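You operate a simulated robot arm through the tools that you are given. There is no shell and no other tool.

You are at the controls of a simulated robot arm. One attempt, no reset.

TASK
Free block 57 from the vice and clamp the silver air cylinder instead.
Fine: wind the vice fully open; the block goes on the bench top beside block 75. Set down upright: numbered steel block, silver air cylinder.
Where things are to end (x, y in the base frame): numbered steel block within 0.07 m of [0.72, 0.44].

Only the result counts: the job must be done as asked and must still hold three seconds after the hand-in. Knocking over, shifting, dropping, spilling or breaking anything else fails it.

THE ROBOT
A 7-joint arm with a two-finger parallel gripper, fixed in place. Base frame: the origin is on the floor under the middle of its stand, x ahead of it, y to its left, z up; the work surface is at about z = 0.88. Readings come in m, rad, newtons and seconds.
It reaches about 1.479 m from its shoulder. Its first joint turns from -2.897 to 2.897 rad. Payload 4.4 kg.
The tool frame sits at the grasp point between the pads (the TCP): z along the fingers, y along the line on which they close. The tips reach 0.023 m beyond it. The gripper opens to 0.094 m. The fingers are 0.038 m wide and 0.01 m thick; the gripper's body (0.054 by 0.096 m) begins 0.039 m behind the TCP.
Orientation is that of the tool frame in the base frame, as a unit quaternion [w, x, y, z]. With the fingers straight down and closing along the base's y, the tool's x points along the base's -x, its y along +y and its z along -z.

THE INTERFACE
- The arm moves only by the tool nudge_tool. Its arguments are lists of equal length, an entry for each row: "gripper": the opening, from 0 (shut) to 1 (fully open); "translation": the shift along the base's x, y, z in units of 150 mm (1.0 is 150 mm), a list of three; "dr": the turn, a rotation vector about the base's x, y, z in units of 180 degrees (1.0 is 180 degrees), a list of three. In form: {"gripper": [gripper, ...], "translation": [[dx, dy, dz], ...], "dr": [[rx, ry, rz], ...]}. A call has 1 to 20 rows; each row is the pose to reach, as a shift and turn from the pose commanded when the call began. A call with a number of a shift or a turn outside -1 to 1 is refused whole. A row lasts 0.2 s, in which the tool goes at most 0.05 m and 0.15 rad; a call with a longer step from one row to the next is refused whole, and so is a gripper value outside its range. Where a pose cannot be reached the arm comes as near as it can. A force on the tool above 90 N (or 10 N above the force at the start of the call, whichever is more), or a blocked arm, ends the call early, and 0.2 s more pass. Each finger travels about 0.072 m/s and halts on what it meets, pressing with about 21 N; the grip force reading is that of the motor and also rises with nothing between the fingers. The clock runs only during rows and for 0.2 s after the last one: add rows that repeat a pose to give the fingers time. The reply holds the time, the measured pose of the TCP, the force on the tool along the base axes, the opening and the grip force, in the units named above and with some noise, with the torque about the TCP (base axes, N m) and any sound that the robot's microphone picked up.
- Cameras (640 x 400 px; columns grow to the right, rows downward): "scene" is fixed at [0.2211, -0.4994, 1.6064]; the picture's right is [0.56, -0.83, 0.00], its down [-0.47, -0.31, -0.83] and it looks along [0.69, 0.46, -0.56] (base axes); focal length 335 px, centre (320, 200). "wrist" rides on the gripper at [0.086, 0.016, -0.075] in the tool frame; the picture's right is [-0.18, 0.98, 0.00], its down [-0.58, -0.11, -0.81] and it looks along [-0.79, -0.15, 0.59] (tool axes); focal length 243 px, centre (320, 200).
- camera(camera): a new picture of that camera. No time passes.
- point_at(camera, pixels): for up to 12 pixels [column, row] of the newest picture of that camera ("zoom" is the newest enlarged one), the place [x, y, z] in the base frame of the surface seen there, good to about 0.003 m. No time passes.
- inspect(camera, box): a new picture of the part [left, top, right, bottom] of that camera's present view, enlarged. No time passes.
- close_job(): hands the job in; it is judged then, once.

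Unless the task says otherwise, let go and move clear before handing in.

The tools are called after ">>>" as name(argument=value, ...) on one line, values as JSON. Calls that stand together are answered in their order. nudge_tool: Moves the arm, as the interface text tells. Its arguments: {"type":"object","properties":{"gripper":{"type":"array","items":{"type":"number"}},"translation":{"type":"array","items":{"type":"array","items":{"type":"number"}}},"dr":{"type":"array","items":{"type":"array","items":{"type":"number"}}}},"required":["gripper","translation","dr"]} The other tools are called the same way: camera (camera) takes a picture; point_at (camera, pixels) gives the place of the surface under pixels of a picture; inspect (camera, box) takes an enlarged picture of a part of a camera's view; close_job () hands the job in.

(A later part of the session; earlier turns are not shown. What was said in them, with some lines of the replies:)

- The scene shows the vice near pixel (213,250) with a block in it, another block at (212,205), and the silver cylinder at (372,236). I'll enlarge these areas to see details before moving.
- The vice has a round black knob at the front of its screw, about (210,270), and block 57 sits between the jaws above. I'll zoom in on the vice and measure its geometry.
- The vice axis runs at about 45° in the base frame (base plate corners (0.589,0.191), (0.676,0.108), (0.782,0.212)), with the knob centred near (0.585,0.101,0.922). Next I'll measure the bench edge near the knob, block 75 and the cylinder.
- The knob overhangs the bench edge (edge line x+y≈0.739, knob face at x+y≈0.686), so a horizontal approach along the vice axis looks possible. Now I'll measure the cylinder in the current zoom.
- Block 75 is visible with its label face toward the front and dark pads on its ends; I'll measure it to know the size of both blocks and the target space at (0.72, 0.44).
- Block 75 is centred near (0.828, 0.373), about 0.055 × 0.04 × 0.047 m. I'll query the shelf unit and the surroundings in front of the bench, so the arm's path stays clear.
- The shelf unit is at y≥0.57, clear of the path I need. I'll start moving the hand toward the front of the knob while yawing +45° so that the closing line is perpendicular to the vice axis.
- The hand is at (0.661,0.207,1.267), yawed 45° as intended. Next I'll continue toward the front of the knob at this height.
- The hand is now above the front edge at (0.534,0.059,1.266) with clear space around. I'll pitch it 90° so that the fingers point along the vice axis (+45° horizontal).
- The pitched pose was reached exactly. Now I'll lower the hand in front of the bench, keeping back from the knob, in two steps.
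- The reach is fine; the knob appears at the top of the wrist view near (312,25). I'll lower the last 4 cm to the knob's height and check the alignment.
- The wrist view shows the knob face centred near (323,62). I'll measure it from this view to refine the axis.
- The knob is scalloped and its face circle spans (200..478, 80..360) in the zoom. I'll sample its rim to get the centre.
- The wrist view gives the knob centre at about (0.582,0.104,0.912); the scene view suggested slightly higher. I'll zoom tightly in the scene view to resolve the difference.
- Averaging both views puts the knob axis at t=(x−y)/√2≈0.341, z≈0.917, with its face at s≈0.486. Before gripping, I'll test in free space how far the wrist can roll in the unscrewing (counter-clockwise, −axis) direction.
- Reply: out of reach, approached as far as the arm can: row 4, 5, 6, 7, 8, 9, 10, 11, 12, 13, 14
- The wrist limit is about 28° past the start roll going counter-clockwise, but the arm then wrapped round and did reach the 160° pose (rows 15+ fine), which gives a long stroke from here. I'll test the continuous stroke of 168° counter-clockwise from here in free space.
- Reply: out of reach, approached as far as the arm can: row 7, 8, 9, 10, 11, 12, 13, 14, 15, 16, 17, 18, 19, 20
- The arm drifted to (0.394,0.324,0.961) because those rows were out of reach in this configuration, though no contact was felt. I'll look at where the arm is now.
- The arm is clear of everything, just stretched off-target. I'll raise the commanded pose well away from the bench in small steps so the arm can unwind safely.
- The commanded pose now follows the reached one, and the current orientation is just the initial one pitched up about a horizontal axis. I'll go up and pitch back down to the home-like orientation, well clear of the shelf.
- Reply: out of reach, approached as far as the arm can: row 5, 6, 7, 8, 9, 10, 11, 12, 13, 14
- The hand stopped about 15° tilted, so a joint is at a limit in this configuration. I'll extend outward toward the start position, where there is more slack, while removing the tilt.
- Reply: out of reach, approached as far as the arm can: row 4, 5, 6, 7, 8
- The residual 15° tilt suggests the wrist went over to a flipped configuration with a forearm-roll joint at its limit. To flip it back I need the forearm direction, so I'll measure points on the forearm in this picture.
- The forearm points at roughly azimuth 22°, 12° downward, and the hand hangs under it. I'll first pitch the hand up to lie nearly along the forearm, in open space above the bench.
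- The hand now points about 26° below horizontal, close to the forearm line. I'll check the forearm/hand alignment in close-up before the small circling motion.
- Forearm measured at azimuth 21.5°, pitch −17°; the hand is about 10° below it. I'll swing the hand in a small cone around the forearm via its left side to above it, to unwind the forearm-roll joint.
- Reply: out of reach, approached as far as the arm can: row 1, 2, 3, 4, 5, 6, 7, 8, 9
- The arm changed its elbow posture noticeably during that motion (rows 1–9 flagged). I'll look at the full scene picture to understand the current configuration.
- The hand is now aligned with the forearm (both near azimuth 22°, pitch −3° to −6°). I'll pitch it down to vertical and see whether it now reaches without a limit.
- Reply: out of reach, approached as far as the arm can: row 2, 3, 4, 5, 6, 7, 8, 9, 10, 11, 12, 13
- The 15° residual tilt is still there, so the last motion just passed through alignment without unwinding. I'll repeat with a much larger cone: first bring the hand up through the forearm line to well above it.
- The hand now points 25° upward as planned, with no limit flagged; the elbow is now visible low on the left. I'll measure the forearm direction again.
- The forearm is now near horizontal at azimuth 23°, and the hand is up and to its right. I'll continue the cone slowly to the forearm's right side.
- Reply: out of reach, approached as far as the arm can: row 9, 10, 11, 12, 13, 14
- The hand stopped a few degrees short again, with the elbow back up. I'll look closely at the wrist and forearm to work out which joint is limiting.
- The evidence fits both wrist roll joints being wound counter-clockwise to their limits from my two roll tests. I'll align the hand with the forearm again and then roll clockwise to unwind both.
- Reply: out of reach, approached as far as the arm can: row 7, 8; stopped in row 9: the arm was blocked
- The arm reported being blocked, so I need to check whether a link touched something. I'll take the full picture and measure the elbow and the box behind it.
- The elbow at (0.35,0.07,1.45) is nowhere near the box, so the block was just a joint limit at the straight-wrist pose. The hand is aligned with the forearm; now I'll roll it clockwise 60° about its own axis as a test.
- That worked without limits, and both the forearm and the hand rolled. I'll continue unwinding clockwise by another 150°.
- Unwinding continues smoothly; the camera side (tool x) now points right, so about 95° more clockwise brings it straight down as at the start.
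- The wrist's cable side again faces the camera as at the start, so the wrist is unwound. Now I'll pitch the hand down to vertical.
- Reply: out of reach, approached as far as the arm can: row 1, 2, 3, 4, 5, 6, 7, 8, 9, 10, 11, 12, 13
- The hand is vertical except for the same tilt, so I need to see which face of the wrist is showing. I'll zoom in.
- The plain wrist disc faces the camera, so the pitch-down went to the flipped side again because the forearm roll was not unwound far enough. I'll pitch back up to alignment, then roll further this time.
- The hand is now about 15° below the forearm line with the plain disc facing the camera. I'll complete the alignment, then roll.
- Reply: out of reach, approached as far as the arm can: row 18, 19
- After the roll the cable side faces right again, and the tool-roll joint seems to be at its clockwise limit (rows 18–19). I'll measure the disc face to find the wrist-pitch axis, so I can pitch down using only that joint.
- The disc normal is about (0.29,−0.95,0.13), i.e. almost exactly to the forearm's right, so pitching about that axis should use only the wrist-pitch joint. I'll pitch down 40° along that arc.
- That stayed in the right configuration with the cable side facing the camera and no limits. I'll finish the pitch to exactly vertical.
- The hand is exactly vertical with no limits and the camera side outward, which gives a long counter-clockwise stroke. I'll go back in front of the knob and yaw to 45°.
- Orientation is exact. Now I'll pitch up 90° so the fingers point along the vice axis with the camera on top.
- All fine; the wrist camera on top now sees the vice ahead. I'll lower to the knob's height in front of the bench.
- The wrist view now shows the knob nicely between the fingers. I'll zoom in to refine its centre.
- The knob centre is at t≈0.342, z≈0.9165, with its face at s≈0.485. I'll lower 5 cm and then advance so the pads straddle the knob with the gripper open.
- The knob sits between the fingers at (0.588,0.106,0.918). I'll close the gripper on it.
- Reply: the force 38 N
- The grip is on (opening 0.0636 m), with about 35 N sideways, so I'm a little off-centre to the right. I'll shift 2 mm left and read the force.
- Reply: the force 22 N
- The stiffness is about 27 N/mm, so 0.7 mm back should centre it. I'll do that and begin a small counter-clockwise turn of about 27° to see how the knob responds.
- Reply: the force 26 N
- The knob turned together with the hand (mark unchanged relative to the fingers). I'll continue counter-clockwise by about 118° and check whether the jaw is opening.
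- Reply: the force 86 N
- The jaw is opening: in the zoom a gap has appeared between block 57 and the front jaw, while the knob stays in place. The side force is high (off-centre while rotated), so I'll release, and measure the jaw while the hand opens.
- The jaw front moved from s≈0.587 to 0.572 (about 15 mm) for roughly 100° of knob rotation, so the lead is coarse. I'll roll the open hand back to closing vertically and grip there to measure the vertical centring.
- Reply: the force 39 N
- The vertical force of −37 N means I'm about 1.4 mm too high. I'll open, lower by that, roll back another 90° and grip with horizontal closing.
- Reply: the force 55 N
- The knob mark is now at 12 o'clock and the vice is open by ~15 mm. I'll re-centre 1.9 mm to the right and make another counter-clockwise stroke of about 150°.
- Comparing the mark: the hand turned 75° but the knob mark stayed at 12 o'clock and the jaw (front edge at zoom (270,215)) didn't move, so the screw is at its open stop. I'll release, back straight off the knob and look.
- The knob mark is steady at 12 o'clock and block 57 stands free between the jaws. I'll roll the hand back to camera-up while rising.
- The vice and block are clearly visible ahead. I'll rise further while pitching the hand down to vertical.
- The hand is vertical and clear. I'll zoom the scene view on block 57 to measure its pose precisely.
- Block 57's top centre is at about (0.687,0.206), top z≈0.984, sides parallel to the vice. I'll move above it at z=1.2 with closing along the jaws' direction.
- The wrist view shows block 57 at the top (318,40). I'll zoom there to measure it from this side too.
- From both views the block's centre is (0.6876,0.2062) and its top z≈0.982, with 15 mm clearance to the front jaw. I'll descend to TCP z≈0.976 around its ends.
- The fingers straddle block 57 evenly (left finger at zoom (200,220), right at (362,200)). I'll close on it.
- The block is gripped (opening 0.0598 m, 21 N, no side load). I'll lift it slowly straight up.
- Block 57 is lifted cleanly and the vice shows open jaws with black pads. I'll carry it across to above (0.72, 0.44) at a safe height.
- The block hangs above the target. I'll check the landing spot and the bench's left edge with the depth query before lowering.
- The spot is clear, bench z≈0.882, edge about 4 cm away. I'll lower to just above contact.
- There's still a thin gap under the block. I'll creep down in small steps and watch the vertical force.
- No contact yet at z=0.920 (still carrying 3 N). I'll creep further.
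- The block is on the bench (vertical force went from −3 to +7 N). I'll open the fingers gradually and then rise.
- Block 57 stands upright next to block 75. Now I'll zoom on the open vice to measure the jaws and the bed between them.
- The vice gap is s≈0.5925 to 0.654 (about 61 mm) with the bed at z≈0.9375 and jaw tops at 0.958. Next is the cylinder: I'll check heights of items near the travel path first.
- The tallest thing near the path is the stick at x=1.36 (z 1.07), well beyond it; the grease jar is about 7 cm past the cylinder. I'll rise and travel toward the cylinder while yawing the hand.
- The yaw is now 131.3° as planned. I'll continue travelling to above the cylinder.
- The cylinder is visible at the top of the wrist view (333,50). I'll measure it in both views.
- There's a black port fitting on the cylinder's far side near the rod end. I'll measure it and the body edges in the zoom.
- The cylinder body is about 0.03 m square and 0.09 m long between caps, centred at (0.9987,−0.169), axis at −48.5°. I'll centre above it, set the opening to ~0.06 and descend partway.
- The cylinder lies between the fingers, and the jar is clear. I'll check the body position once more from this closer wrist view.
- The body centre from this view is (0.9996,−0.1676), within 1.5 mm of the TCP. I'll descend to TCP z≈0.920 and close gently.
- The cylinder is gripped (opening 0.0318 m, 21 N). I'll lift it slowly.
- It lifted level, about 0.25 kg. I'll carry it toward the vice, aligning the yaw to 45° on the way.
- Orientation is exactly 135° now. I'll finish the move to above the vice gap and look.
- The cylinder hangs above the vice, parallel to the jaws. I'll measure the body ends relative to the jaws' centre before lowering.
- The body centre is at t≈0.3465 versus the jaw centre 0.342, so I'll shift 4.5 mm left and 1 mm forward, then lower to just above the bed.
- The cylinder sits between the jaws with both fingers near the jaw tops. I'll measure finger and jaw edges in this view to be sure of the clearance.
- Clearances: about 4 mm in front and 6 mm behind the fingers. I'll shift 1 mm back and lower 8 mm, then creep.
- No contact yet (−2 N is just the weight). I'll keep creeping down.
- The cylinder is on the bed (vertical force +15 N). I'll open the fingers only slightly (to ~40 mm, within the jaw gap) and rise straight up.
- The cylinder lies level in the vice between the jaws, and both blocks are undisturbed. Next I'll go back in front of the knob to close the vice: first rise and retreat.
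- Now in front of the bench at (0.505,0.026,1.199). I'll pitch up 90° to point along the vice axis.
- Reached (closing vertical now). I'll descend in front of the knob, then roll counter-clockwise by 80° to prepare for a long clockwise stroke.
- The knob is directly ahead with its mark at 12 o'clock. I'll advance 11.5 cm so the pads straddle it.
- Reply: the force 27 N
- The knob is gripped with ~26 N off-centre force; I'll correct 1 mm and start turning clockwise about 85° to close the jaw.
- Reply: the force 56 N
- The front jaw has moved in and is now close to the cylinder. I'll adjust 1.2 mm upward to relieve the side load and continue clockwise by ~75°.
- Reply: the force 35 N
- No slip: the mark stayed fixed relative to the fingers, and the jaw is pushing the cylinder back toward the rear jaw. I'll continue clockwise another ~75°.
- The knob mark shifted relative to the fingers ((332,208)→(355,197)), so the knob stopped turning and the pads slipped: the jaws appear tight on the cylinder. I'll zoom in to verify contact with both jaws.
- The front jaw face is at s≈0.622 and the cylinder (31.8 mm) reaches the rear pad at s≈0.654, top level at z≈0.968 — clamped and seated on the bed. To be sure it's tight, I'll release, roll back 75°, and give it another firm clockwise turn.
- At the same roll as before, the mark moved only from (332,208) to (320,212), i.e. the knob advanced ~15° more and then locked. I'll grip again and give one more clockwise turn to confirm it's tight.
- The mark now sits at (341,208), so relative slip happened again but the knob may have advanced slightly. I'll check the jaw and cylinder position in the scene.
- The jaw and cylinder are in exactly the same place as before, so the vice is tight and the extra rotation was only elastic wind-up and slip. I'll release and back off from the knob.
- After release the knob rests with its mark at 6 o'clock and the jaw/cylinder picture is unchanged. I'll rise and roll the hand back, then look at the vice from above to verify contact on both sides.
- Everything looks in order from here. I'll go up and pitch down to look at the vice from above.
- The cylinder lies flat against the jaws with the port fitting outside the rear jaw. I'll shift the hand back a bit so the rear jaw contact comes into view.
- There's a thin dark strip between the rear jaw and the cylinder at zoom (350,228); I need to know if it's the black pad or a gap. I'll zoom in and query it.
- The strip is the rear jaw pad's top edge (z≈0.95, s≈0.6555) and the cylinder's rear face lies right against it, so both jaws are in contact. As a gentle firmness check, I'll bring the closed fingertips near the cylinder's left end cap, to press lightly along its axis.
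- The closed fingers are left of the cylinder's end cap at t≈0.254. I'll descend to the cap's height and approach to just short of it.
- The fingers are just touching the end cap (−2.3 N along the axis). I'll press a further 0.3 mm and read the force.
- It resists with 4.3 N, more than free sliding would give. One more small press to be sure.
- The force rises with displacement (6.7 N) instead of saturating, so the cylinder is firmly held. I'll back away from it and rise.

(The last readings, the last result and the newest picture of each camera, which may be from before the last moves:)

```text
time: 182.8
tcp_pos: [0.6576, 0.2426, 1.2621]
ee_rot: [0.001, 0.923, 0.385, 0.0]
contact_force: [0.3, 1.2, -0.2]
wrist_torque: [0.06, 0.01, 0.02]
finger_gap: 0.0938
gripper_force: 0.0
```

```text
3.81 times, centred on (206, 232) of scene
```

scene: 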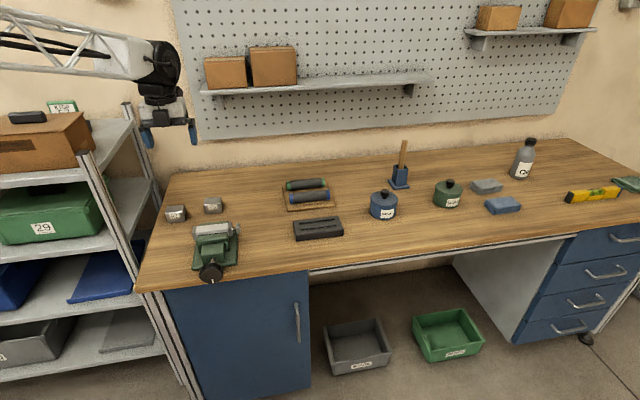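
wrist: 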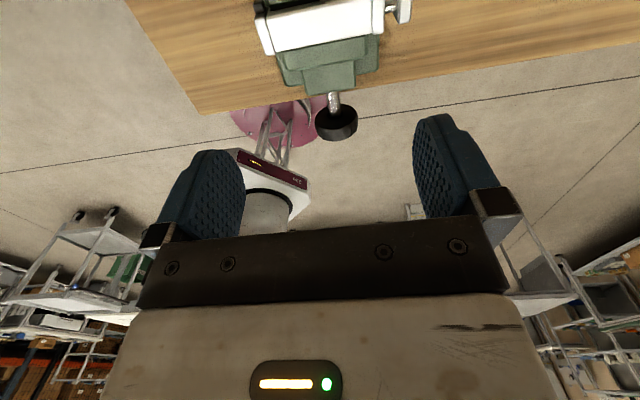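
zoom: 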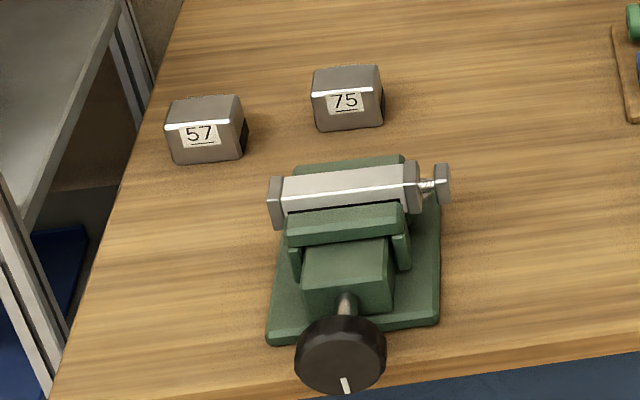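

The scene shows block 57 beside block 75, the cylinder in the closed vice, and everything else unchanged. I'll do a last position check of block 57 and the cylinder.

>>> point_at(camera="zoom", pixels=[[205, 108], [172, 125], [240, 120], [345, 80], [340, 185], [275, 200], [415, 185], [345, 225]])

```text
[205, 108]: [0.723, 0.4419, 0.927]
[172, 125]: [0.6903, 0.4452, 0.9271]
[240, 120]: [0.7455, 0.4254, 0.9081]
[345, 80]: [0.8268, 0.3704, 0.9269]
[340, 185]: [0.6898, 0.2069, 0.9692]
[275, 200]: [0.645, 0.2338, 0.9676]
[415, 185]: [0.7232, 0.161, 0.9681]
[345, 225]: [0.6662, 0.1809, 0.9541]
```

Block 57's top centre is at about (0.72, 0.44) with its top level at z 0.927. The cylinder's top is level at z≈0.968 between the jaws, and block 75 hasn't moved. The hand is open and clear, so I'm handing in.

>>> close_job()

```text
The job is handed in.
```

I freed block 57, clamped the silver air cylinder in the vice in its place, and handed the job in; no verdict has come back yet.

- **Vice:** I wound it open to its stop before taking the block out. Afterwards I closed it on the cylinder until the knob locked and the fingers slipped on it.
- **Block 57:** it stands upright on the bench beside block 75, at about (0.72, 0.44), which is the target point.
- **Air cylinder:** it sits level on the vice bed between both jaw pads. A light push along its length met rising resistance up to about 7 N, so it is held. I did not pull harder than that.
- **Everything else:** block 75 is where it was, and nothing else on the bench looked moved in the last picture. The hand is open and clear.

**Uncertain point:** I took "upright" for the cylinder to mean the same way up as I found it, lying flat. If it was meant to stand on end, that part is wrong.

Early on I twisted the wrist past its limits while testing how far it could turn. The arm swung off target and later reported being blocked once. I saw no sign that it touched anything, and I unwound it before going on.
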